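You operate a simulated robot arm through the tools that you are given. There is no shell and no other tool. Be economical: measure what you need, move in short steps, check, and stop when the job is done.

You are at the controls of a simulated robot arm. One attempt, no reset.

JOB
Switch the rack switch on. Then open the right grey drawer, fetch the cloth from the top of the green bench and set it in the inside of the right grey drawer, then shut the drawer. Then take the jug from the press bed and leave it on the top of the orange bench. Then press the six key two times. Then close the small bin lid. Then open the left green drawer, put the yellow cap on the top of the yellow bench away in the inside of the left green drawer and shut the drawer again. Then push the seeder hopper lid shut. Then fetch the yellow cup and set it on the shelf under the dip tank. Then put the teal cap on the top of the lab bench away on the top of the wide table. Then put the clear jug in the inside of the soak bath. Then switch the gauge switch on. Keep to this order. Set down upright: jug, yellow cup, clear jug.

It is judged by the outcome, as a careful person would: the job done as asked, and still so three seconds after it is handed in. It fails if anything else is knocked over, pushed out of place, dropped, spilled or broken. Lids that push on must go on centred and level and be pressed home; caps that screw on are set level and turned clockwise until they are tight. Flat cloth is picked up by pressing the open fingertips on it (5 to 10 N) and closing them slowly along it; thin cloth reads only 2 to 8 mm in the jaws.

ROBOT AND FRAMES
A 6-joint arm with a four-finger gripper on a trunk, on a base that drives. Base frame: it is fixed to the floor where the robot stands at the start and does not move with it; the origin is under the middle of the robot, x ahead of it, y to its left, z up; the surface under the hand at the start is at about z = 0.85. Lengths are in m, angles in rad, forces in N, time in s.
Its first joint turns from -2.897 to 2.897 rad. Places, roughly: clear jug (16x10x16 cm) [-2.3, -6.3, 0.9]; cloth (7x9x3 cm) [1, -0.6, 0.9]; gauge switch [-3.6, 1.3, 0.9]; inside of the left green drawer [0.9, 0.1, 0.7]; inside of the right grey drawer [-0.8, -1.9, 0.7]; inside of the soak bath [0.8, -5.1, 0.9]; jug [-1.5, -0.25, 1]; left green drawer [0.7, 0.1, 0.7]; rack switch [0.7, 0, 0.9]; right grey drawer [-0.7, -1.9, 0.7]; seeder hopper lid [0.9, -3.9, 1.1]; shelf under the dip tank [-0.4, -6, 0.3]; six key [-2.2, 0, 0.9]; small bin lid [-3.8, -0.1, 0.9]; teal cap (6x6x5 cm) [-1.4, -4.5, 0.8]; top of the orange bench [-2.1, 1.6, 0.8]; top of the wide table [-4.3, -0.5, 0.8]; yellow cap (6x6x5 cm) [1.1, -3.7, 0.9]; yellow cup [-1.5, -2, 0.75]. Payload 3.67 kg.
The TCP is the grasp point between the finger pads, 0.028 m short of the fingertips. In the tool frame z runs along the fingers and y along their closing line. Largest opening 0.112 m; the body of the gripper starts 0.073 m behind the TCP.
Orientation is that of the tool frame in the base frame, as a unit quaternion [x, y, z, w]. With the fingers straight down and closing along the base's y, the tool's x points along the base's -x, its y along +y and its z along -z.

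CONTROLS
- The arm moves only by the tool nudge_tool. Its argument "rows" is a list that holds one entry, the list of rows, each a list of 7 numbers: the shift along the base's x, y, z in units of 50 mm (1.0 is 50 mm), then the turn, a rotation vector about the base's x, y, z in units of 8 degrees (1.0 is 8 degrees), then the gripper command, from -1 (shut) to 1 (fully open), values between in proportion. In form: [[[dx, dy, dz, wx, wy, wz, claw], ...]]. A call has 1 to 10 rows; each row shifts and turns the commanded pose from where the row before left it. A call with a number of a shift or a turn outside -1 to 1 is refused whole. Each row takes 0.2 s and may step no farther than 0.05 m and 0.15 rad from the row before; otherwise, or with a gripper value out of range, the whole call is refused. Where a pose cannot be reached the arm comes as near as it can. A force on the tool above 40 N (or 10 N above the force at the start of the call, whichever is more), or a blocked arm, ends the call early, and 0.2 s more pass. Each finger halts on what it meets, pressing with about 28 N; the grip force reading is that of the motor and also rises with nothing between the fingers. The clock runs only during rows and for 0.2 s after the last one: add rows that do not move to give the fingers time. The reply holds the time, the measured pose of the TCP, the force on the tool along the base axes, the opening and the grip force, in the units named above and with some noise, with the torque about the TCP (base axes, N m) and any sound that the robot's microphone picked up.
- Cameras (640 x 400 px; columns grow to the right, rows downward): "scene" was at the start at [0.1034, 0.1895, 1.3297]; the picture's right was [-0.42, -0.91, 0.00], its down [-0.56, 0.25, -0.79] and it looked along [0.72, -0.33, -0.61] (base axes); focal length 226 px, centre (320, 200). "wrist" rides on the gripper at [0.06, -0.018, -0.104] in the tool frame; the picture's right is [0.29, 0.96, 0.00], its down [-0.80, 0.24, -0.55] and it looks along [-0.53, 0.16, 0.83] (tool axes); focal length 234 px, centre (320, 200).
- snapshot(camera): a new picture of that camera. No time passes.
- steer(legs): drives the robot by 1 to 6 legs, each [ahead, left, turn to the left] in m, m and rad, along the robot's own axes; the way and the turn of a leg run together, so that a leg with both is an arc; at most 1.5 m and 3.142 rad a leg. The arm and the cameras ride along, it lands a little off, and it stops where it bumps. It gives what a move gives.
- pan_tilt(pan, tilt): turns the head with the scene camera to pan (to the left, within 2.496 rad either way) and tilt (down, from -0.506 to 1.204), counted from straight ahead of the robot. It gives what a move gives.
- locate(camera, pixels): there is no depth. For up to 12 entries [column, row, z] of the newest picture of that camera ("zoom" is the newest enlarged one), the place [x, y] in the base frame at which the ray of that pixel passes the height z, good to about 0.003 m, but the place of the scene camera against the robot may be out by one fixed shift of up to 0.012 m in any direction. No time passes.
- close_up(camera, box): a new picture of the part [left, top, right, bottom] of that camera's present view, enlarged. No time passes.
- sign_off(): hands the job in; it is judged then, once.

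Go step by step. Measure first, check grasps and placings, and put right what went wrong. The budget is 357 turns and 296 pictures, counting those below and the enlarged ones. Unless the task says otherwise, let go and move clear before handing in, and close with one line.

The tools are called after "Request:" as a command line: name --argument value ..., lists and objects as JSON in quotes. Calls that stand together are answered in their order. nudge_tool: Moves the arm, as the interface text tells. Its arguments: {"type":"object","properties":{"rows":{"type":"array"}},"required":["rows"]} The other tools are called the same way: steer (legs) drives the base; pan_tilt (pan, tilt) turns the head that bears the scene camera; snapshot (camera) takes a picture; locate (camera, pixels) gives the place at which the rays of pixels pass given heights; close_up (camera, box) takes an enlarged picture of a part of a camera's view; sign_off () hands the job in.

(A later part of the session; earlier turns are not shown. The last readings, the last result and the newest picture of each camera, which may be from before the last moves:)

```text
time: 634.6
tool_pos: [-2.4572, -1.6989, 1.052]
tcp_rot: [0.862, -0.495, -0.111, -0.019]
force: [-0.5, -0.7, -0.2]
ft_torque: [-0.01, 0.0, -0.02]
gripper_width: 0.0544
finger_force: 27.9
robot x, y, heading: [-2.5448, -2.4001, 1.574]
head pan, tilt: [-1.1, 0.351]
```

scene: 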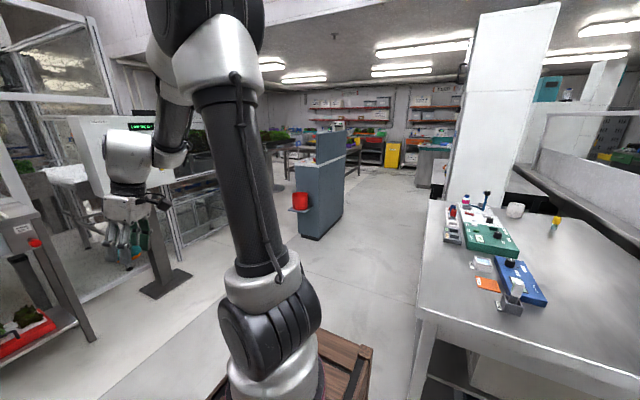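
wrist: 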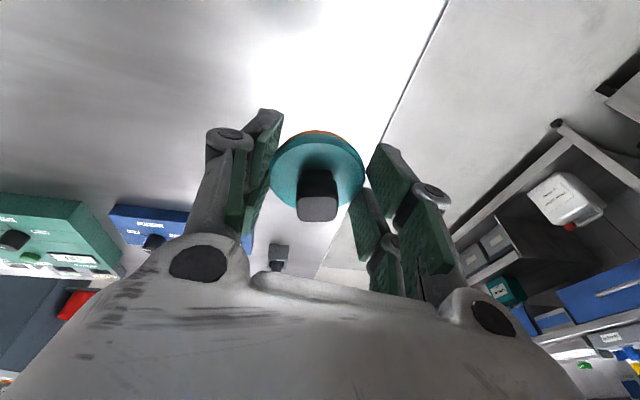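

Request:
steer --legs '[[1.4, 0.1, 0], [0.3, 0.1, 0], [0, 0, 1.57], [0.2, 0, 0]]'

Request:
pan_tilt --pan 0.2 --tilt 0.6

Request:
snapshot --camera "scene"

```text
time: 648.3
tool_pos: [-3.6592, -0.6572, 1.0527]
tcp_rot: [0.956, 0.27, -0.091, 0.066]
force: [0.7, -0.5, -0.9]
ft_torque: [0.02, -0.01, -0.01]
gripper_width: 0.0543
finger_force: 28.0
robot x, y, heading: [-2.9517, -0.7285, -3.117]
head pan, tilt: [-1.1, 0.351]
```

```text
time: 649.8
tool_pos: [-3.6578, -0.6563, 1.0532]
tcp_rot: [0.956, 0.271, -0.091, 0.068]
force: [-0.3, -0.1, -0.3]
ft_torque: [-0.01, -0.01, 0.01]
gripper_width: 0.0545
finger_force: 27.8
robot x, y, heading: [-2.9485, -0.7305, -3.123]
head pan, tilt: [0.201, 0.6]
```

```text
46 pictures are left
```

scene: 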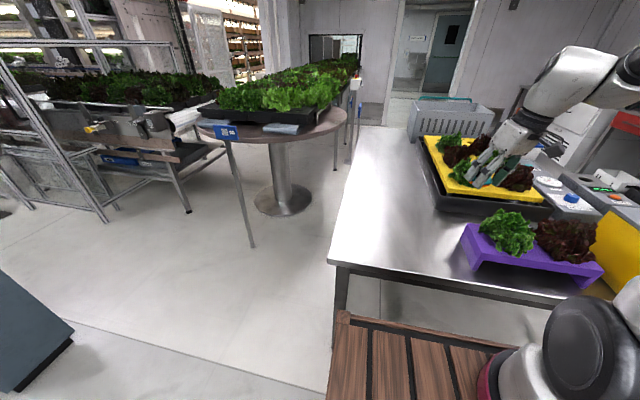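

Request:
locate --camera "scene" --pixels '[[400, 220, 0.8], [465, 262, 0.8], [335, 262, 0.8], [430, 250, 0.8], [465, 230, 0.88]]'

```text
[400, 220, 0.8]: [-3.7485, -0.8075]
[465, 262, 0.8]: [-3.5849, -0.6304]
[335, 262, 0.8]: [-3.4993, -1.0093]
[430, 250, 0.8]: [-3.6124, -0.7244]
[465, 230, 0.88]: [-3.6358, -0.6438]
```

Free spot at about (-3.70,-0.82). I lower the cap there.

Request:
nudge_tool --rows '[[[-0.2, -0.8, 0, 0, 0, 0, -1], [-0.3, -0.8, 0, 0, 0, 0, -1], [-0.3, -0.8, 0, 0, 0, 0, -1], [-0.1, -0.8, -0.4, 0, 0, 0, -1], [0, 0, -0.95, 0, 0, 0, -1], [0, 0, -0.95, 0, 0, 0, -1], [0, 0, -0.9, 0, 0, 0, -1], [0, 0, -0.5, 0, 0, 0, -1]]]'

Request:
nudge_tool --rows '[[[0, 0, -0.3, 0, 0, 0, -1], [0, 0, -0.15, 0, 0, 0, -1], [0, 0, -0.1, 0, 0, 0, -1], [0, 0, -0.1, 0, 0, 0, -1], [0, 0, -0.1, 0, 0, 0, -1], [0, 0, -0.1, 0, 0, 0, -1]]]'

Request:
close_up --camera "scene" --box '[330, 140, 490, 280]'

```text
time: 651.6
tool_pos: [-3.6971, -0.8103, 0.8546]
tcp_rot: [0.956, 0.272, -0.091, 0.066]
force: [0.9, -0.7, -0.6]
ft_torque: [0.03, 0.04, -0.01]
gripper_width: 0.0544
finger_force: 28.0
out of reach, approached as far as the arm can: row 2, 3, 4
robot x, y, heading: [-2.9472, -0.7301, -3.118]
head pan, tilt: [0.201, 0.6]
```

```text
time: 653.0
tool_pos: [-3.6984, -0.8114, 0.8128]
tcp_rot: [0.956, 0.271, -0.091, 0.067]
force: [1.0, 0.1, 0.7]
ft_torque: [-0.02, -0.03, 0.0]
gripper_width: 0.0544
finger_force: 28.5
robot x, y, heading: [-2.9526, -0.7261, -3.12]
head pan, tilt: [0.201, 0.6]
```

```text
2.86 times, centred on (410, 210) of scene
```

zoom: 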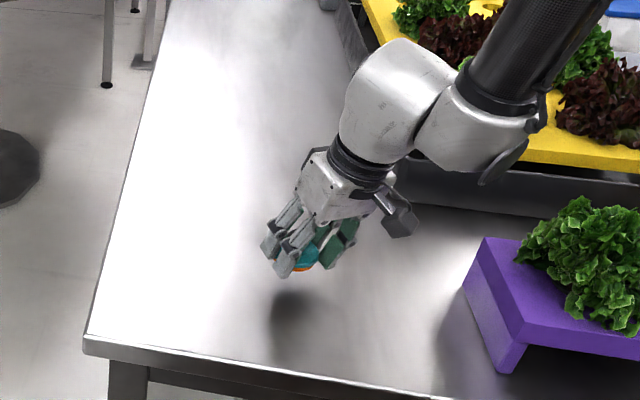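

Request:
nudge_tool --rows '[[[0, 0, -0.2, 0, 0, 0, -1], [0, 0, -0.2, 0, 0, 0, -1], [0, 0, -0.15, 0, 0, 0, -1], [0, 0, -0.15, 0, 0, 0, -1], [0, 0, -0.1, 0, 0, 0, -1], [0, 0, -0.1, 0, 0, 0, -1], [0, 0, -0.1, 0, 0, 0, -1], [0, 0, -0.1, 0, 0, 0, -1]]]'

```text
time: 654.0
tool_pos: [-3.7001, -0.8113, 0.7822]
tcp_rot: [0.956, 0.27, -0.094, 0.066]
force: [7.2, 4.4, 23.0]
ft_torque: [0.6, -0.21, -0.14]
gripper_width: 0.0547
finger_force: 26.9
robot x, y, heading: [-2.95, -0.7293, -3.117]
head pan, tilt: [0.201, 0.6]
stopped in row 5: the force on the tool passed its limit at 53 N (the readings are from after the stop); the commanded pose is now the measured one
```

Contact at the table. I open and rise.

Request:
nudge_tool --rows '[[[0, 0, 0.02, 0, 0, 0, 0.0], [0, 0, 0, 0, 0, 0, 0.6], [0, 0, 0, 0, 0, 0, 0.8], [0, 0, 0.5, 0, 0, 0, 0.8], [0, 0, 0.9, 0, 0, 0, 0.8], [0, 0, 0.9, 0, 0, 0, 0.8], [0, 0, 0.9, 0, 0, 0, 0.8], [0.3, 0, 0.9, 0, 0, 0, 0.8], [0.5, 0, 0.8, 0, 0, 0, 0.8]]]'

Request:
snapshot --camera "scene"

```text
time: 656.0
tool_pos: [-3.6598, -0.8082, 1.0231]
tcp_rot: [0.955, 0.27, -0.095, 0.073]
force: [0.0, -0.6, -0.4]
ft_torque: [-0.01, -0.01, 0.04]
gripper_width: 0.1008
finger_force: 0.0
out of reach, approached as far as the arm can: row 9
robot x, y, heading: [-2.9527, -0.7271, -3.119]
head pan, tilt: [0.201, 0.6]
```

```text
44 pictures are left
```

scene: 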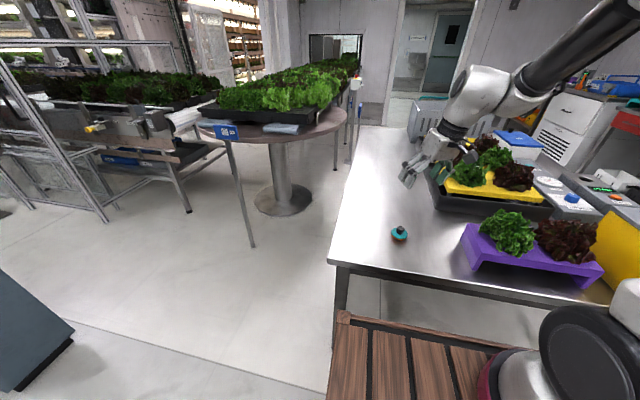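

Teal cap is standing on the wide table. Next the clear jug: I turn south and drive back along the passage.

Request:
nudge_tool --rows '[[[0.9, 0.2, 0.2, 0, 0, 0, 0.8], [0.9, 0.1, 0.3, 0, 0, 0, 0.8], [0.8, 0, 0.5, 0, 0, 0, 0.8]]]'

Request:
steer --legs '[[-0.25, 0, 0], [0, 0, 1.55], [0.05, 0.15, 0], [1.4, 0, 0]]'

Request:
steer --legs '[[1.4, 0, 0], [1.2, 0, 0]]'

Request:
pan_tilt --pan 0.1 --tilt 0.45

Request:
snapshot --camera "scene"

```text
time: 656.8
tool_pos: [-3.531, -0.7861, 1.0589]
tcp_rot: [0.955, 0.27, -0.097, 0.079]
force: [-0.7, -0.2, -0.1]
ft_torque: [-0.02, -0.03, 0.01]
gripper_width: 0.1007
finger_force: 0.1
out of reach, approached as far as the arm can: row 1, 2, 3
robot x, y, heading: [-2.9502, -0.7267, -3.119]
head pan, tilt: [0.201, 0.6]
```

```text
time: 663.3
tool_pos: [-2.5396, -1.3509, 1.0596]
tcp_rot: [0.499, 0.858, -0.016, 0.124]
force: [0.5, -0.6, -0.3]
ft_torque: [0.04, 0.0, 0.02]
gripper_width: 0.101
finger_force: 0.1
robot x, y, heading: [-2.5773, -0.7726, -1.583]
head pan, tilt: [0.201, 0.6]
stopped in leg 3: the robot was blocked; the commanded pose is now the measured one
```

```text
time: 676.1
tool_pos: [-2.4779, -3.9721, 1.0594]
tcp_rot: [0.483, 0.867, -0.013, 0.125]
force: [0.4, 0.3, -0.1]
ft_torque: [0.01, 0.02, -0.03]
gripper_width: 0.1009
finger_force: 0.0
robot x, y, heading: [-2.5392, -3.3923, -1.551]
head pan, tilt: [0.201, 0.6]
```

```text
time: 676.8
tool_pos: [-2.4785, -3.973, 1.0591]
tcp_rot: [0.482, 0.867, -0.013, 0.124]
force: [-0.5, 0.2, -0.3]
ft_torque: [0.01, -0.01, -0.03]
gripper_width: 0.1009
finger_force: 0.1
robot x, y, heading: [-2.5362, -3.3921, -1.542]
head pan, tilt: [0.099, 0.45]
```

```text
43 pictures are left
```

scene: 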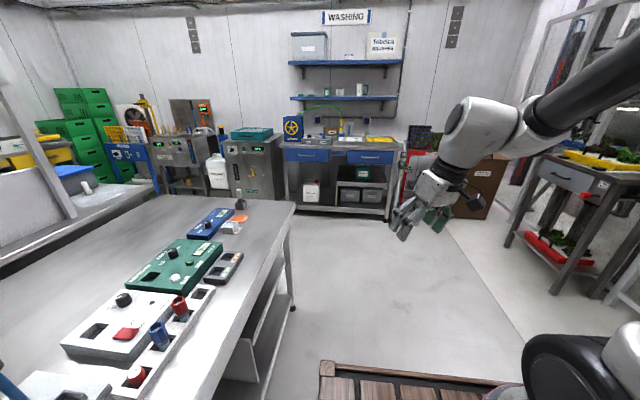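

Request:
close_up --camera "scene" --box '[270, 90, 450, 220]'

Request:
locate --camera "scene" --pixels '[[285, 165, 0.8], [395, 168, 0.8], [288, 208, 0.0], [388, 220, 0.0], [380, 140, 0.9], [480, 218, 0.0]]'

```text
3.08 times, centred on (360, 155) of scene
```

zoom: 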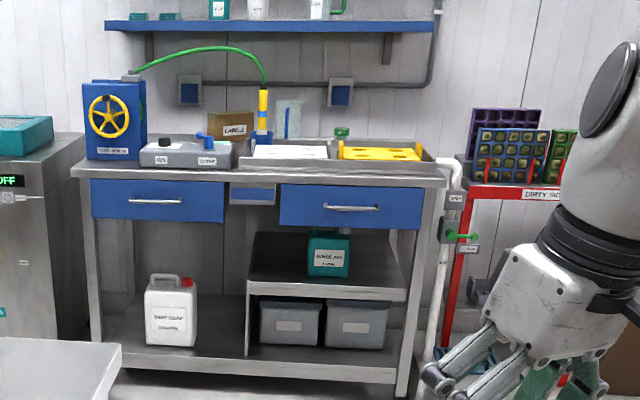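

```text
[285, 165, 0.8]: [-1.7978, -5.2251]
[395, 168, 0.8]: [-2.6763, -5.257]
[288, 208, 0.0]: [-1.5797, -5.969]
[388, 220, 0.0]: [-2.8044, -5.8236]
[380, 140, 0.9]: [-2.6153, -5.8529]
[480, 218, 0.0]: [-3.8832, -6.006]
```

The clear jug seems to stand behind the hose nozzle, at zoom (288,118). I raise the hand and drive up to the washing desk.

Request:
nudge_tool --rows '[[[0, 0.3, 0.8, 0, 0, 0, 0.8], [0, 0.3, 0.8, 0, 0, 0, 0.8], [0, 0.2, 0.8, 0, 0, 0, 0.8]]]'

Request:
steer --legs '[[1.3, 0.0, -0.02], [0.55, 0.2, 0]]'

Request:
pan_tilt --pan 0.0 --tilt 0.4

Request:
snapshot --camera "scene"

```text
time: 677.6
tool_pos: [-2.4956, -3.9379, 1.1617]
tcp_rot: [0.48, 0.865, -0.006, 0.143]
force: [-0.2, -0.8, 0.0]
ft_torque: [0.05, 0.0, 0.01]
gripper_width: 0.1011
finger_force: 0.0
out of reach, approached as far as the arm can: row 1, 2, 3
robot x, y, heading: [-2.5366, -3.3946, -1.544]
head pan, tilt: [0.099, 0.45]
```

```text
time: 687.1
tool_pos: [-2.3429, -5.7965, 1.1628]
tcp_rot: [0.504, 0.851, -0.01, 0.144]
force: [-0.5, 0.0, 0.4]
ft_torque: [0.01, -0.01, -0.01]
gripper_width: 0.1009
finger_force: 0.0
robot x, y, heading: [-2.3506, -5.253, -1.601]
head pan, tilt: [0.099, 0.45]
```

```text
time: 687.7
tool_pos: [-2.3427, -5.7971, 1.1628]
tcp_rot: [0.504, 0.851, -0.01, 0.145]
force: [0.4, 0.2, -0.6]
ft_torque: [0.01, 0.01, 0.01]
gripper_width: 0.1009
finger_force: 0.0
robot x, y, heading: [-2.3516, -5.2555, -1.606]
head pan, tilt: [0.0, 0.4]
```

```text
41 pictures are left
```

scene: 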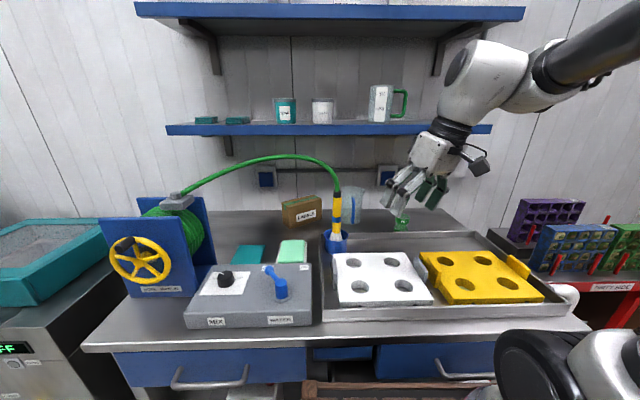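

Request:
close_up --camera "scene" --box '[280, 160, 440, 270]'

Request:
locate --camera "scene" --pixels '[[352, 222, 0.85], [352, 190, 1.0], [335, 250, 0.9], [320, 232, 0.85], [462, 232, 0.88], [340, 352, 0.85], [302, 222, 0.85], [400, 228, 0.9]]'

```text
3.64 times, centred on (360, 215) of scene
```

zoom: 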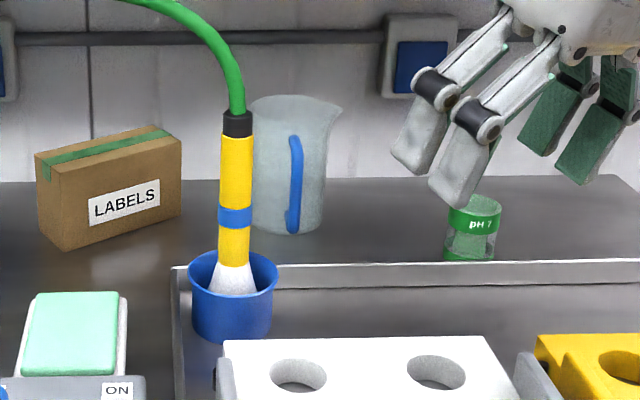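

```text
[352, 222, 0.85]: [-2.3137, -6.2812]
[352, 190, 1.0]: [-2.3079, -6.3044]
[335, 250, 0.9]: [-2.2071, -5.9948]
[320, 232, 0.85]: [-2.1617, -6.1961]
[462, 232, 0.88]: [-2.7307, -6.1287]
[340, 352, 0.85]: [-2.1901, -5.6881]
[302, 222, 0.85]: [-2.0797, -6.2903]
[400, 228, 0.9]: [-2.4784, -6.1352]
```

The jug (body ≈8.3 cm, blue handle towards me, spout towards -x) stands at (-2.31,-6.29), right under the shelf edge (z≈1.26). I extend a little and set the tool yaw to +y with a 30° forward tilt.

Request:
nudge_tool --rows '[[[-0.3, -0.9, 0, 0, 0, 0, 1], [-0.3, -0.9, 0, 0, 0, 0, 1], [0, -0.8, 0, 0.4, 0.57, 0, 1], [0, -0.6, 0, 0.4, 0.57, 0, 1], [0, 0, 0, 0.4, 0.57, 0, 1], [0, 0, 0, 0, 0, -0.9, 1], [0, 0, 0, 0, 0, -0.9, 1], [0, 0, 0, 0, 0, -0.9, 1], [0, 0, 0, 0, 0, -0.75, 1]]]'

```text
time: 689.7
tool_pos: [-2.3878, -5.9522, 1.1264]
tcp_rot: [0.692, 0.708, -0.006, 0.143]
force: [0.3, -0.3, -0.2]
ft_torque: [0.02, 0.02, -0.01]
gripper_width: 0.1121
finger_force: 0.1
out of reach, approached as far as the arm can: row 3, 4, 5, 8, 9
robot x, y, heading: [-2.3517, -5.2539, -1.603]
head pan, tilt: [0.0, 0.4]
```

Request:
steer --legs '[[-0.13, 0.0, 0.03]]'

Request:
nudge_tool --rows '[[[0, -0.9, 0, 0, 0, 0, 1], [0, -0.9, 0, 0, 0, 0, 1], [0, -0.8, -0.3, 0, 0, 0, 1], [0, 0, 0, -0.5, 0.7, 0, 1], [0, 0, 0, -0.5, 0.7, 0, 1], [0, 0, 0, -0.6, 0, 0, 1], [0, 0, 0, -0.6, 0, 0, 1]]]'

Request:
snapshot --camera "wrist"

```text
time: 691.0
tool_pos: [-2.3653, -5.8233, 1.1283]
tcp_rot: [0.681, 0.718, -0.004, 0.142]
force: [-0.6, 0.2, 0.4]
ft_torque: [-0.03, 0.01, 0.01]
gripper_width: 0.1121
finger_force: 0.0
robot x, y, heading: [-2.3512, -5.125, -1.569]
head pan, tilt: [0.0, 0.4]
```

```text
time: 692.6
tool_pos: [-2.3928, -5.9413, 1.0862]
tcp_rot: [0.637, 0.72, -0.157, 0.227]
force: [0.7, -0.5, 0.2]
ft_torque: [-0.01, -0.03, -0.03]
gripper_width: 0.1119
finger_force: 0.0
out of reach, approached as far as the arm can: row 4, 5
robot x, y, heading: [-2.35, -5.1235, -1.571]
head pan, tilt: [0.0, 0.4]
```

```text
39 pictures are left
```

wrist: 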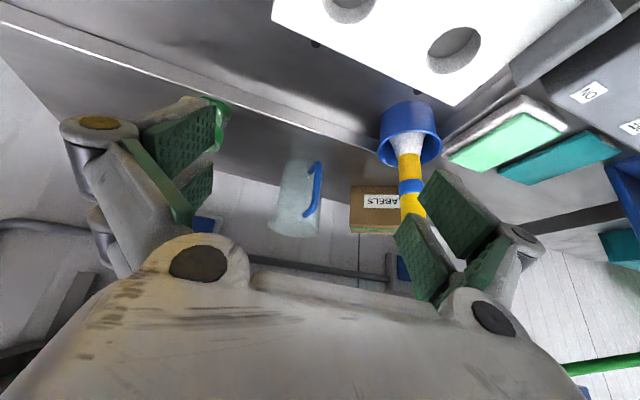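

Request:
locate --camera "wrist" --pixels '[[303, 163, 0.86], [303, 163, 0.84], [297, 226, 1.0], [297, 226, 0.98], [272, 200, 0.93], [322, 200, 0.93]]'

```text
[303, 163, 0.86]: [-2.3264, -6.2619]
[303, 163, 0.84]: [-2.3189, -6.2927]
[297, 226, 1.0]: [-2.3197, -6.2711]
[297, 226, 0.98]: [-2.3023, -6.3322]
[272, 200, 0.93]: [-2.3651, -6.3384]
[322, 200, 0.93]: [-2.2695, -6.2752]
```

Request:
nudge_tool --rows '[[[0, -0.95, 0, 0, 0, 0, 1], [0, -0.95, 0, 0, 0, 0, 1], [0.2, -0.9, 0, 0, 0, 0, 1], [0.3, -0.9, 0, 0, 0, 0, 1], [0.4, -0.9, 0, 0, 0, 0, 1], [0.4, -0.9, 0, 0, 0, 0, 1], [0.17, -0.75, 0, 0, 0, 0, 1]]]'

Request:
snapshot --camera "wrist"

Request:
close_up --camera "scene" --box '[270, 90, 450, 260]'

```text
time: 694.2
tool_pos: [-2.3549, -6.2263, 1.0661]
tcp_rot: [0.631, 0.72, -0.148, 0.248]
force: [0.1, 0.3, 1.2]
ft_torque: [0.05, -0.02, 0.0]
gripper_width: 0.1118
finger_force: 0.0
out of reach, approached as far as the arm can: row 5, 6, 7
robot x, y, heading: [-2.3493, -5.1189, -1.569]
head pan, tilt: [0.0, 0.4]
```

```text
38 pictures are left
```

wrist: 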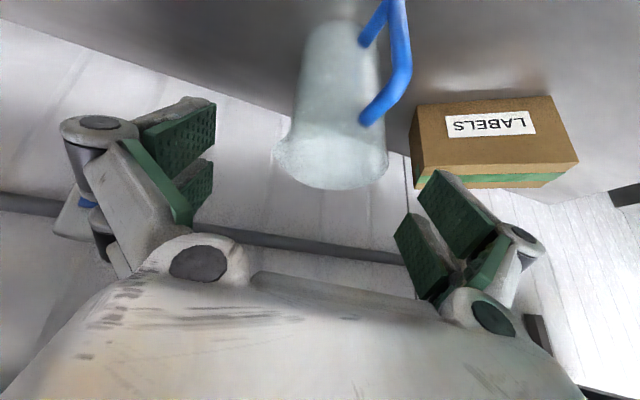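

```text
2.35 times, centred on (360, 175) of scene
```

zoom: 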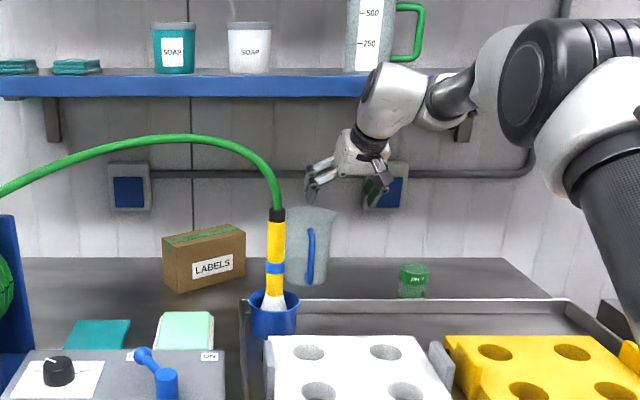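

Request:
locate --camera "wrist" --pixels '[[332, 160, 1.0], [332, 160, 1.01], [280, 150, 1.01], [388, 165, 1.01], [292, 150, 1.01]]'

Request:
nudge_tool --rows '[[[0, 0.9, 0.2, 0, 0, 0, 1], [0, 0.9, 0.1, 0, 0, 0, 1]]]'

Request:
steer --legs '[[0.1, -0.02, 0]]'

```text
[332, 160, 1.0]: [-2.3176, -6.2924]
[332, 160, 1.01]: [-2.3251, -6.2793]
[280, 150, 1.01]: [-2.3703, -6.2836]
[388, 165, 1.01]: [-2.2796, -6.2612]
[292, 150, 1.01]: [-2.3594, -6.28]
```

```text
time: 694.8
tool_pos: [-2.3598, -6.1307, 1.0732]
tcp_rot: [0.637, 0.719, -0.155, 0.229]
force: [-0.5, -0.3, -2.1]
ft_torque: [-0.05, -0.05, -0.03]
gripper_width: 0.1119
finger_force: 0.0
out of reach, approached as far as the arm can: row 1
robot x, y, heading: [-2.3483, -5.1226, -1.567]
head pan, tilt: [0.0, 0.4]
```

```text
time: 696.0
tool_pos: [-2.3799, -6.2328, 1.0752]
tcp_rot: [0.637, 0.719, -0.156, 0.23]
force: [0.4, 0.6, 0.6]
ft_torque: [0.01, -0.01, 0.0]
gripper_width: 0.1119
finger_force: 0.1
robot x, y, heading: [-2.3681, -5.2209, -1.571]
head pan, tilt: [0.0, 0.4]
```

Rim centre ≈(-2.325 incl. spout, -6.285). I centre over it and check before descending.

Request:
nudge_tool --rows '[[[0.55, -0.4, 0, 0, 0, 0, 1], [0.55, -0.45, 0, 0, 0, 0, 1], [0, 0, 0, 0, 0, 0, 1]]]'

Request:
snapshot --camera "wrist"

```text
time: 696.8
tool_pos: [-2.3434, -6.2644, 1.0646]
tcp_rot: [0.633, 0.72, -0.149, 0.244]
force: [1.0, 0.2, -0.2]
ft_torque: [0.01, 0.03, -0.01]
gripper_width: 0.1119
finger_force: 0.0
out of reach, approached as far as the arm can: row 1, 2
robot x, y, heading: [-2.3664, -5.2237, -1.569]
head pan, tilt: [0.0, 0.4]
```

```text
36 pictures are left
```

wrist: 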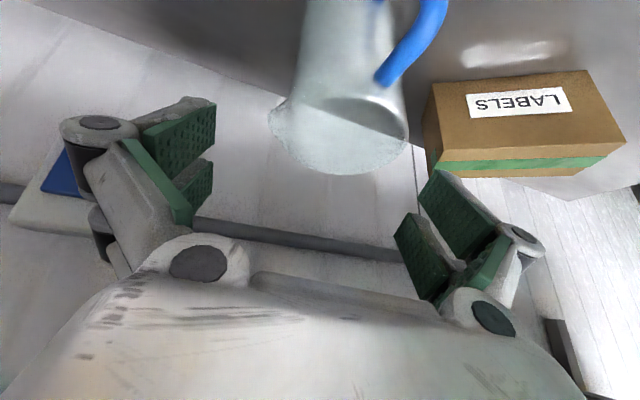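

Request:
steer --legs '[[0, 0.02, 0]]'

Request:
nudge_tool --rows '[[[0, -0.1, -0.4, 0, 0, 0, 1], [0, 0, -0.4, 0, 0, 0, 1], [0, 0, -0.4, 0, 0, 0, 1]]]'

Request:
snapshot --camera "wrist"

```text
time: 697.6
tool_pos: [-2.322, -6.2647, 1.0653]
tcp_rot: [0.633, 0.72, -0.149, 0.243]
force: [-0.3, 0.5, 0.2]
ft_torque: [-0.03, 0.01, 0.0]
gripper_width: 0.112
finger_force: 0.0
robot x, y, heading: [-2.3523, -5.224, -1.571]
head pan, tilt: [0.0, 0.4]
```

```text
time: 698.4
tool_pos: [-2.3222, -6.2697, 1.004]
tcp_rot: [0.632, 0.72, -0.149, 0.244]
force: [-0.7, 0.5, 0.3]
ft_torque: [0.0, 0.0, -0.01]
gripper_width: 0.1117
finger_force: 0.1
robot x, y, heading: [-2.3487, -5.2202, -1.57]
head pan, tilt: [0.0, 0.4]
```

```text
35 pictures are left
```

wrist: 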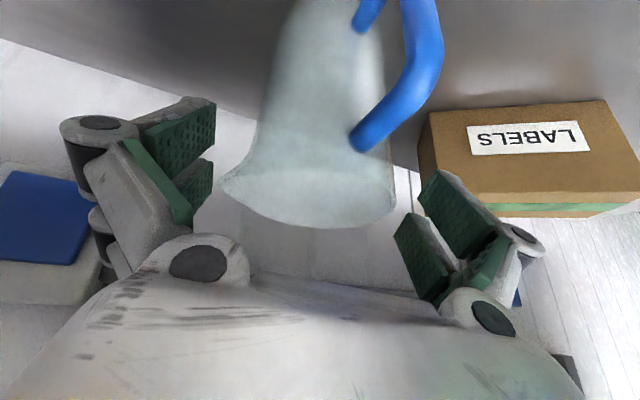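

Request:
nudge_tool --rows '[[[-0.06, -0.1, -0.25, 0, 0, 0, 1], [0, 0, -0.2, 0, 0, 0, 1], [0, 0, -0.1, 0, 0, 0, 1], [0, 0, 0, 0, 0, 0, 0.8], [0, 0, 0, 0, 0, 0, 0.5], [0, 0, 0, 0, 0, 0, 0.1], [0, 0, 0, 0, 0, 0, -1], [0, 0, 0, 0, 0, 0, -1]]]'

Request:
snapshot --camera "wrist"

```text
time: 700.2
tool_pos: [-2.3258, -6.2757, 0.9776]
tcp_rot: [0.633, 0.72, -0.148, 0.244]
force: [-0.2, 1.1, 1.4]
ft_torque: [-0.04, 0.02, -0.06]
gripper_width: 0.0954
finger_force: 27.8
robot x, y, heading: [-2.3503, -5.2243, -1.568]
head pan, tilt: [0.0, 0.4]
```

```text
34 pictures are left
```

wrist: 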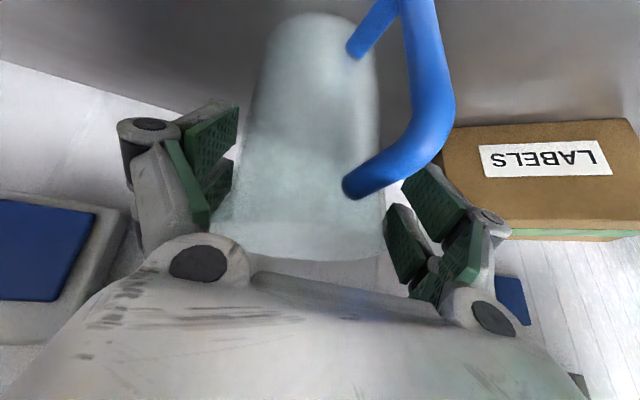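

Gripped at 95 mm (spout to far rim). I test with a small lift.

Request:
nudge_tool --rows '[[[0, 0, 0.1, 0, 0, 0, -1], [0, 0, 0.2, 0, 0, 0, -1], [0, 0, 0.3, 0, 0, 0, -1], [0, 0, 0, 0, 0, 0, -1]]]'

Request:
snapshot --camera "wrist"

Request:
close_up --camera "scene" --box '[270, 110, 450, 260]'

```text
time: 701.2
tool_pos: [-2.3253, -6.2751, 1.0076]
tcp_rot: [0.633, 0.72, -0.148, 0.243]
force: [0.0, -1.4, -2.1]
ft_torque: [-0.01, -0.01, 0.04]
gripper_width: 0.0953
finger_force: 27.6
robot x, y, heading: [-2.3491, -5.2231, -1.568]
head pan, tilt: [0.0, 0.4]
```

```text
33 pictures are left
```

wrist: 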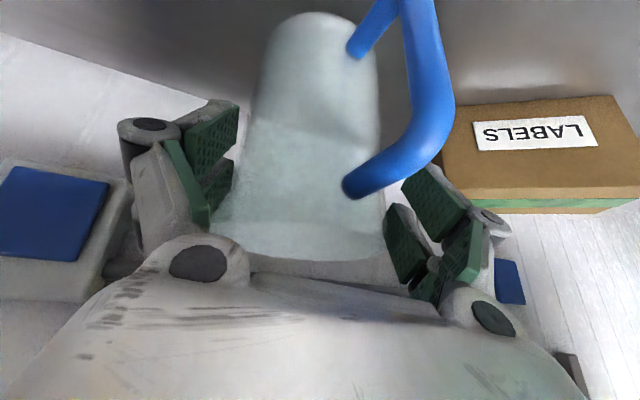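

```text
2.67 times, centred on (360, 185) of scene
```

zoom: 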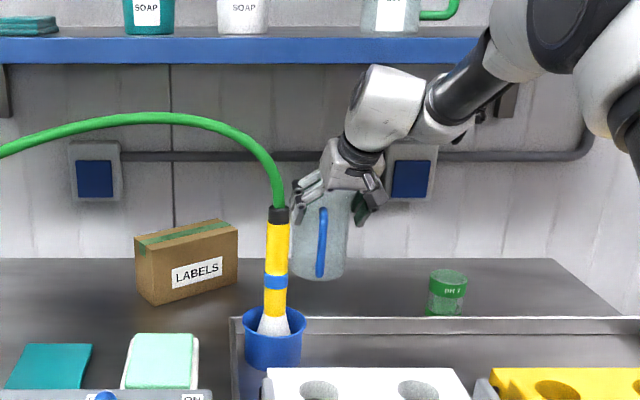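

The jug hangs upright. I lift, ease towards -x away from the hose, and retract.

Request:
nudge_tool --rows '[[[-0.4, 0.2, 0.5, 0, 0, 0, -1], [-0.4, 0.3, 0.6, 0, 0, 0, -1], [-0.3, 0.5, 0.6, 0, 0, 0, -1], [-0.1, 0.8, 0.4, 0, 0, 0, -1], [0, 0.9, 0.2, 0, 0, 0, -1], [0, 0.9, 0.1, 0, 0, 0, -1]]]'

Request:
steer --legs '[[-0.2, 0, 0]]'

Request:
close_up --camera "scene" --box '[260, 90, 500, 290]'

```text
time: 702.6
tool_pos: [-2.3836, -6.0942, 1.1272]
tcp_rot: [0.633, 0.72, -0.149, 0.243]
force: [-0.1, 0.2, -2.7]
ft_torque: [0.0, 0.0, 0.01]
gripper_width: 0.0952
finger_force: 27.7
robot x, y, heading: [-2.3495, -5.2197, -1.566]
head pan, tilt: [0.0, 0.4]
```

```text
time: 704.1
tool_pos: [-2.3836, -5.9025, 1.1274]
tcp_rot: [0.633, 0.72, -0.149, 0.243]
force: [0.2, 0.5, -2.0]
ft_torque: [0.02, -0.01, 0.02]
gripper_width: 0.095
finger_force: 27.7
robot x, y, heading: [-2.3507, -5.0307, -1.569]
head pan, tilt: [0.0, 0.4]
```

```text
2.00 times, centred on (380, 190) of scene
```

zoom: 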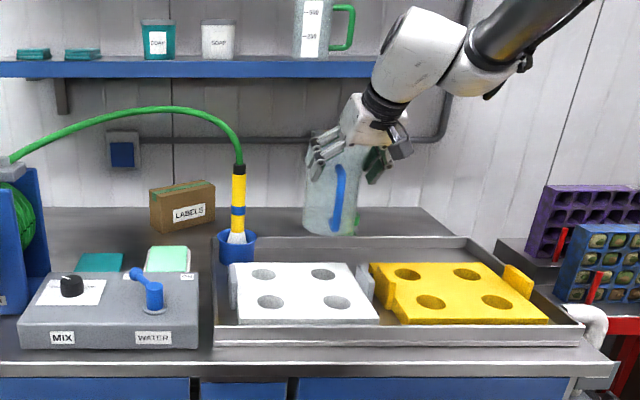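

I turn left to face east and carry the jug along the corridor to the soak bath.

Request:
steer --legs '[[0, 0, 1.57], [1.45, -0.03, 0], [0.5, 0, 0]]'

Request:
pan_tilt --pan 0.1 --tilt 0.55

Request:
snapshot --camera "scene"

```text
time: 717.5
tool_pos: [0.4463, -5.2094, 1.1285]
tcp_rot: [-0.043, 0.957, 0.062, 0.279]
force: [-0.5, -0.3, -0.7]
ft_torque: [-0.05, 0.02, -0.01]
gripper_width: 0.0932
finger_force: 28.3
robot x, y, heading: [-0.4245, -5.1446, -0.037]
head pan, tilt: [0.0, 0.4]
```

```text
time: 718.2
tool_pos: [0.4468, -5.2085, 1.1276]
tcp_rot: [-0.043, 0.958, 0.061, 0.278]
force: [-0.1, -0.6, -1.6]
ft_torque: [-0.03, -0.01, 0.03]
gripper_width: 0.0937
finger_force: 27.6
robot x, y, heading: [-0.4248, -5.1392, -0.037]
head pan, tilt: [0.099, 0.55]
```

```text
30 pictures are left
```

scene: 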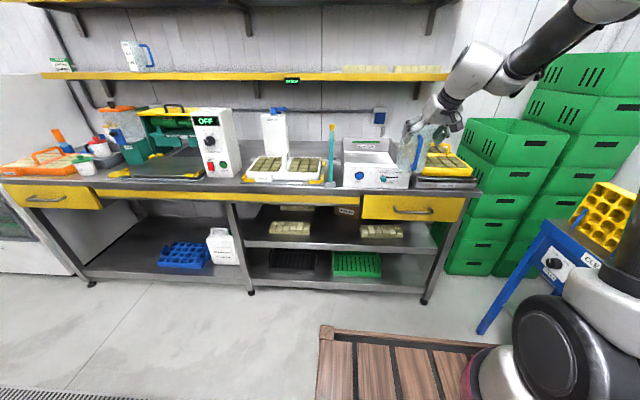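

Request:
close_up --camera "scene" --box '[320, 90, 490, 210]'

Request:
locate --camera "scene" --pixels '[[342, 187, 0.85], [408, 189, 0.85], [343, 163, 0.95], [409, 170, 0.95], [350, 142, 0.95], [393, 142, 0.95], [370, 152, 0.95]]'

```text
3.33 times, centred on (405, 150) of scene
```

zoom: 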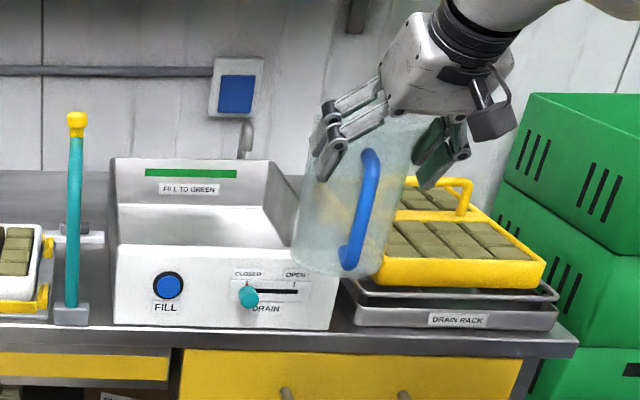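

```text
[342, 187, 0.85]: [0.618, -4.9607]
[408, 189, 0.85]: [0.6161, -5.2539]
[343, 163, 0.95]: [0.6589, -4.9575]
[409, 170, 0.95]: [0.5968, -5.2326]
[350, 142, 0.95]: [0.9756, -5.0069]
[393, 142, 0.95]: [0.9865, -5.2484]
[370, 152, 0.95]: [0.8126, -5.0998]
```

Bath interior is about x 0.66–0.97, y -4.98…-5.23. I drive so that the jug comes over its middle.

Request:
steer --legs '[[0.35, 0.095, 0.037]]'

Request:
snapshot --camera "wrist"

Request:
snapshot --camera "scene"

```text
time: 720.5
tool_pos: [0.8036, -5.087, 1.1283]
tcp_rot: [-0.061, 0.956, 0.067, 0.278]
force: [1.0, -0.5, -1.7]
ft_torque: [0.0, -0.02, 0.0]
gripper_width: 0.0935
finger_force: 28.4
robot x, y, heading: [-0.0684, -5.0535, -0.001]
head pan, tilt: [0.099, 0.55]
```

```text
28 pictures are left
```

wrist: 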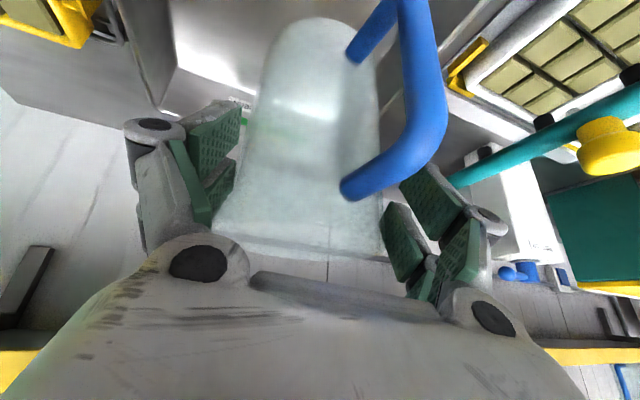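

```text
27 pictures are left
```

scene: 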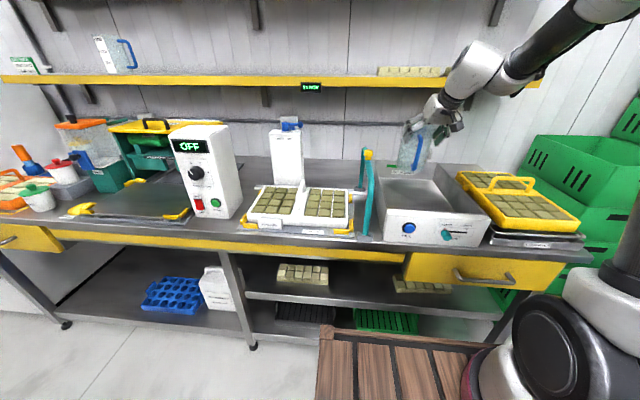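

Request:
nudge_tool --rows '[[[0.3, -0.25, -0.2, 0, 0, 0, -1], [0.3, -0.2, -0.3, 0, 0, 0, -1], [0, 0, -0.5, 0, 0, 0, -1], [0, 0, -0.4, 0, 0, 0, -1], [0, 0, -0.3, 0, 0, 0, -1]]]'

Request:
close_up --camera "scene" --box '[350, 110, 510, 250]'

```text
time: 721.7
tool_pos: [0.8342, -5.1083, 1.0416]
tcp_rot: [-0.062, 0.956, 0.067, 0.277]
force: [-0.4, -0.4, -0.9]
ft_torque: [0.01, 0.03, 0.01]
gripper_width: 0.0932
finger_force: 28.2
robot x, y, heading: [-0.0649, -5.0547, -0.002]
head pan, tilt: [0.099, 0.55]
```

```text
2.86 times, centred on (430, 180) of scene
```

zoom: 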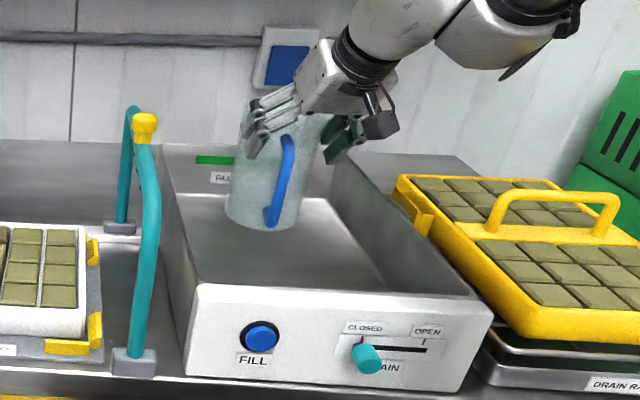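

The jug is inside the basin and vertical. I lower to contact.

Request:
nudge_tool --rows '[[[0, 0, -0.2, 0, 0, 0, -1], [0, 0, -0.15, 0, 0, 0, -1], [0, 0, -0.15, 0, 0, 0, -1], [0, 0, -0.1, 0, 0, 0, -1], [0, 0, -0.1, 0, 0, 0, -1], [0, 0, -0.1, 0, 0, 0, -1], [0, 0, -0.1, 0, 0, 0, -1], [0, 0, -0.1, 0, 0, 0, -1]]]'

```text
time: 723.5
tool_pos: [0.8333, -5.1077, 0.9954]
tcp_rot: [-0.062, 0.956, 0.067, 0.279]
force: [-4.4, 3.7, 15.3]
ft_torque: [-0.1, -0.47, 0.06]
gripper_width: 0.0928
finger_force: 27.6
robot x, y, heading: [-0.0662, -5.0515, 0.002]
head pan, tilt: [0.099, 0.55]
```

Request:
nudge_tool --rows '[[[0, 0, -0.04, 0, 0, 0, -1], [0, 0, 0, 0, 0, 0, 0.75], [0, 0, 0, 0, 0, 0, 1], [0, 0, 0, 0, 0, 0, 1], [0, 0, 0.3, 0, 0, 0, 1], [0, 0, 0.5, 0, 0, 0, 1], [0, 0, 0.7, 0, 0, 0, 1], [-0.3, 0, 0.8, 0, 0, 0, 1], [-0.6, 0, 0.6, 0, 0, 0, 1]]]'

Request:
close_up --camera "scene" --box '[350, 90, 510, 250]'

```text
time: 725.5
tool_pos: [0.7877, -5.109, 1.1336]
tcp_rot: [-0.061, 0.957, 0.067, 0.277]
force: [1.5, -0.9, -0.7]
ft_torque: [-0.01, 0.0, -0.03]
gripper_width: 0.1119
finger_force: 0.1
robot x, y, heading: [-0.0645, -5.0562, 0.001]
head pan, tilt: [0.099, 0.55]
```

```text
2.50 times, centred on (430, 170) of scene
```

zoom: 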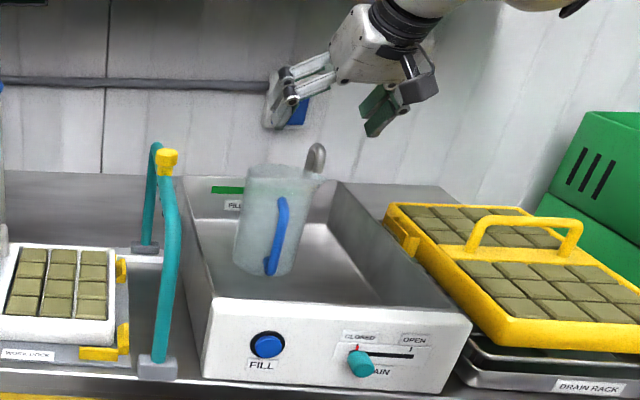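

The jug stands upright in the bath. Last task: the gauge switch at (-3.6,1.3). I retract and drive back west and north.

Request:
nudge_tool --rows '[[[-0.9, 0, 0.4, 0, 0, 0, 0], [-0.9, 0, 0.4, 0, 0, 0, -1], [-0.9, 0, 0.2, 0, 0, 0, -1], [-0.8, 0, 0, 0, 0, 0, -1]]]'

Request:
steer --legs '[[-1.2, -0.01, 0], [-1.25, -0.01, 0]]'

```text
time: 726.5
tool_pos: [0.6112, -5.1101, 1.1854]
tcp_rot: [-0.062, 0.956, 0.068, 0.277]
force: [0.2, -0.7, -0.5]
ft_torque: [0.03, 0.02, 0.03]
gripper_width: 0.0
finger_force: 27.7
robot x, y, heading: [-0.0667, -5.0512, -0.004]
head pan, tilt: [0.099, 0.55]
```

```text
time: 738.6
tool_pos: [-1.8501, -5.14, 1.1848]
tcp_rot: [-0.075, 0.956, 0.07, 0.276]
force: [-0.1, 0.1, 0.9]
ft_torque: [0.01, 0.0, 0.01]
gripper_width: 0.0001
finger_force: 28.1
robot x, y, heading: [-2.5295, -5.1, 0.025]
head pan, tilt: [0.099, 0.55]
```

Request:
steer --legs '[[0, 0, 1.546], [1.4, 0.02, 0], [1.35, 0, 0]]'

Request:
steer --legs '[[1.3, 0.12, 0], [0.6, 0.2, 0], [0.55, 0.05, 0]]'

Request:
pan_tilt --pan 0.6 --tilt 0.45

Request:
snapshot --camera "scene"

```text
time: 755.5
tool_pos: [-2.4355, -1.6912, 1.1841]
tcp_rot: [0.719, -0.634, -0.244, -0.149]
force: [-0.1, 0.6, -0.1]
ft_torque: [-0.01, 0.0, -0.01]
gripper_width: 0.0
finger_force: 27.6
robot x, y, heading: [-2.4916, -2.3714, 1.569]
head pan, tilt: [0.099, 0.55]
```

```text
time: 768.1
tool_pos: [-2.8355, 0.7802, 1.1835]
tcp_rot: [0.727, -0.624, -0.245, -0.146]
force: [-0.1, 0.5, 0.1]
ft_torque: [0.0, -0.01, -0.01]
gripper_width: 0.0
finger_force: 28.0
robot x, y, heading: [-2.876, 0.1023, 1.596]
head pan, tilt: [0.099, 0.55]
```

```text
time: 769.0
tool_pos: [-2.8362, 0.7795, 1.1844]
tcp_rot: [0.727, -0.625, -0.245, -0.147]
force: [-0.4, 0.2, 0.6]
ft_torque: [-0.03, -0.03, -0.06]
gripper_width: 0.0001
finger_force: 27.9
robot x, y, heading: [-2.8789, 0.0979, 1.588]
head pan, tilt: [0.6, 0.45]
```

```text
24 pictures are left
```

scene: 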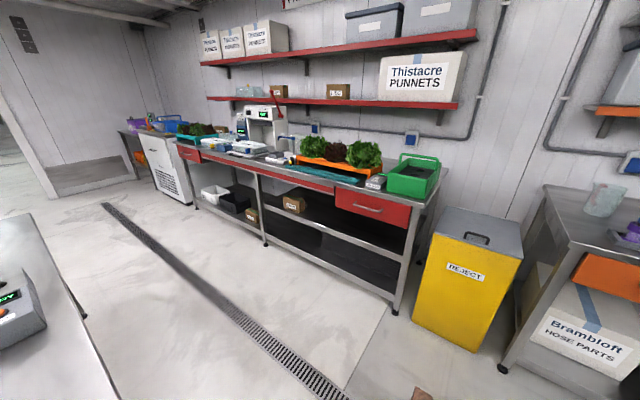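

Request:
close_up --camera "scene" --box '[320, 140, 460, 240]'

Request:
locate --camera "scene" --pixels '[[376, 182, 0.87], [376, 182, 0.89], [415, 200, 0.86], [395, 315, 0.0]]'

```text
4.00 times, centred on (390, 190) of scene
```

zoom: 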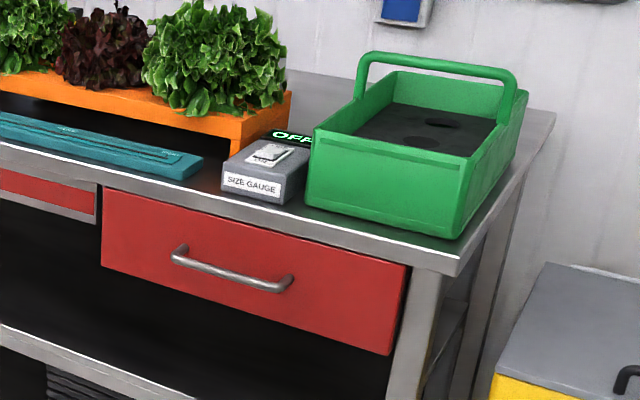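

```text
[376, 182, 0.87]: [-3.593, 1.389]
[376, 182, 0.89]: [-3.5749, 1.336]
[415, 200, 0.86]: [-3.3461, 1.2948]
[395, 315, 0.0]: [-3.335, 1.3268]
```

The "SIZE GAUGE" box with its rocker is at about (-3.585,1.37). I drive in front of it.

Request:
steer --legs '[[0.55, 0, -0.015], [0.02, 0.66, 0]]'

Request:
pan_tilt --pan -0.15 --tilt 0.6

Request:
snapshot --camera "scene"

```text
time: 775.5
tool_pos: [-3.4927, 1.3521, 1.1848]
tcp_rot: [0.718, -0.635, -0.242, -0.149]
force: [-0.1, 0.5, 0.7]
ft_torque: [0.0, 0.0, -0.01]
gripper_width: 0.0
finger_force: 27.9
robot x, y, heading: [-3.5555, 0.6775, 1.565]
head pan, tilt: [0.6, 0.45]
```

```text
time: 776.6
tool_pos: [-3.4911, 1.3522, 1.1858]
tcp_rot: [0.718, -0.635, -0.243, -0.15]
force: [0.5, 0.1, 0.3]
ft_torque: [-0.01, 0.04, 0.02]
gripper_width: 0.0
finger_force: 27.9
robot x, y, heading: [-3.5536, 0.6739, 1.558]
head pan, tilt: [-0.15, 0.6]
```

```text
22 pictures are left
```

scene: 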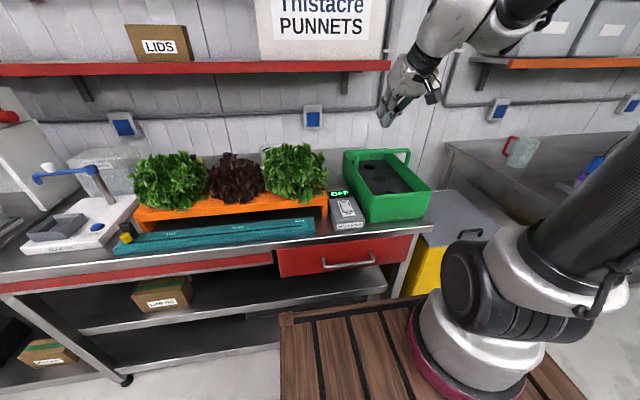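

Request:
close_up --camera "scene" --box '[310, 170, 390, 240]'

Request:
locate --camera "scene" --pixels '[[347, 210, 0.88], [347, 210, 0.9], [350, 228, 0.85], [328, 205, 0.86], [370, 222, 0.9]]'

```text
5.71 times, centred on (350, 205) of scene
```

zoom: 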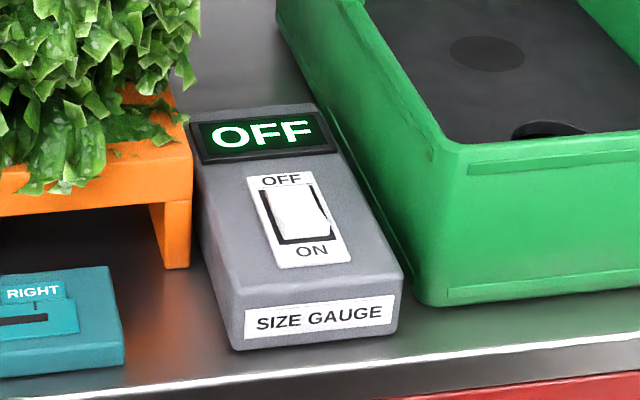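

```text
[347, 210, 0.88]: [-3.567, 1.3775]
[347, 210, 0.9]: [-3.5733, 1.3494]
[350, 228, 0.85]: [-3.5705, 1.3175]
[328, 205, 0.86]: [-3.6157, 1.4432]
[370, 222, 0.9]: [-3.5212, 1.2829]
```

The rocker's ON end faces me (zoom (310,230)), about (-3.570,1.37,0.885). With the present 33° tilt one edge of the closed fingertips leads; I hover over it and check.

Request:
nudge_tool --rows '[[[-0.5, 0.1, -0.3, 0, 0, 0, -1], [-0.5, 0.1, -0.6, 0, 0, 0, -1], [-0.5, 0.1, -0.8, 0, 0, 0, -1], [0, 0, -0.9, 0, 0, 0, -1], [0, 0, -0.9, 0, 0, 0, -1], [0, 0, -0.5, 0, 0, 0, -1]]]'

Request:
close_up --camera "scene" --box '[310, 150, 400, 240]'

Request:
snapshot --camera "wrist"

```text
time: 778.0
tool_pos: [-3.5739, 1.3844, 1.0219]
tcp_rot: [0.718, -0.636, -0.24, -0.149]
force: [0.5, 0.0, 0.3]
ft_torque: [-0.07, -0.01, 0.01]
gripper_width: 0.0
finger_force: 28.1
out of reach, approached as far as the arm can: row 5, 6
robot x, y, heading: [-3.5541, 0.6753, 1.566]
head pan, tilt: [-0.15, 0.6]
```

```text
4.44 times, centred on (355, 195) of scene
```

zoom: 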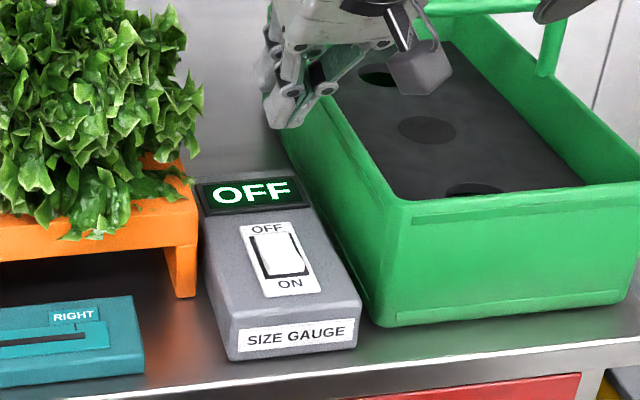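

```text
19 pictures are left
```

wrist: 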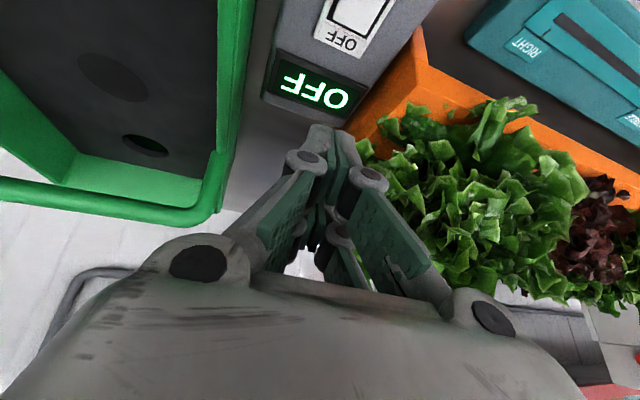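

Request:
locate --camera "wrist" --pixels '[[358, 12, 0.89], [358, 12, 0.9], [343, 40, 0.89], [343, 40, 0.91], [310, 92, 0.92]]'

Request:
locate --camera "scene" --pixels '[[346.7, 207, 0.89], [348.2, 210.5, 0.89], [345, 201.5, 0.9]]'

```text
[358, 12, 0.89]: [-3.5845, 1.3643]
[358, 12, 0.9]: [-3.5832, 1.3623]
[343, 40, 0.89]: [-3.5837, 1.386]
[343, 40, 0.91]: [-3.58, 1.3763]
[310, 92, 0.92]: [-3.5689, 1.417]
```

```text
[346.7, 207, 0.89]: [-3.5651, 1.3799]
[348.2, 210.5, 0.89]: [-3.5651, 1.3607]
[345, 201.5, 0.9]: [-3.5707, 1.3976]
```

ON end by wrist calibration: (-3.577,1.344). The arm is too folded; I back the base 8 cm and re-approach.

Request:
nudge_tool --rows '[[[0, 0, 0.8, 0, 0, 0, -1]]]'

Request:
steer --legs '[[-0.08, 0, 0]]'

Request:
nudge_tool --rows '[[[0, 0.5, 0, 0, 0, 0, -1], [0, 0.4, -0.5, 0, 0, 0, -1], [0, 0, -0.8, 0, 0, 0, -1], [0, 0, -0.8, 0, 0, 0, -1]]]'

```text
time: 778.4
tool_pos: [-3.5729, 1.385, 1.0612]
tcp_rot: [0.717, -0.636, -0.243, -0.15]
force: [-0.8, 0.1, -0.2]
ft_torque: [-0.04, -0.01, 0.04]
gripper_width: 0.0
finger_force: 28.8
robot x, y, heading: [-3.5539, 0.6712, 1.563]
head pan, tilt: [-0.15, 0.6]
```

```text
time: 779.5
tool_pos: [-3.5738, 1.3031, 1.061]
tcp_rot: [0.717, -0.636, -0.244, -0.149]
force: [0.4, -0.2, -1.0]
ft_torque: [-0.02, 0.01, -0.02]
gripper_width: 0.0
finger_force: 28.3
robot x, y, heading: [-3.5543, 0.5962, 1.561]
head pan, tilt: [-0.15, 0.6]
```

```text
time: 780.5
tool_pos: [-3.5883, 1.3609, 1.0144]
tcp_rot: [0.716, -0.636, -0.245, -0.153]
force: [-0.2, -0.8, -0.6]
ft_torque: [0.02, -0.03, -0.01]
gripper_width: 0.0
finger_force: 28.4
out of reach, approached as far as the arm can: row 3, 4
robot x, y, heading: [-3.5554, 0.5956, 1.563]
head pan, tilt: [-0.15, 0.6]
```

I reduce the tilt to about 12° so the arm can come down, then hover.

Request:
nudge_tool --rows '[[[0, 0, 0.8, 0, 0, 0, -1], [0, 0, 0.3, -0.8, -0.43, 0, -1], [0, 0, 0, -0.8, -0.43, 0, -1], [0, 0, 0, -0.8, -0.43, 0, -1], [0, 0, -0.5, 0, 0, 0, -1], [0, 0, -0.8, 0, 0, 0, -1], [0, 0, -0.8, 0, 0, 0, -1]]]'

```text
time: 782.1
tool_pos: [-3.5642, 1.3576, 0.9505]
tcp_rot: [0.738, -0.641, -0.18, -0.107]
force: [1.1, -0.3, 0.7]
ft_torque: [0.03, 0.0, 0.04]
gripper_width: 0.0
finger_force: 27.2
out of reach, approached as far as the arm can: row 2, 3, 4
robot x, y, heading: [-3.5529, 0.5935, 1.562]
head pan, tilt: [-0.15, 0.6]
```

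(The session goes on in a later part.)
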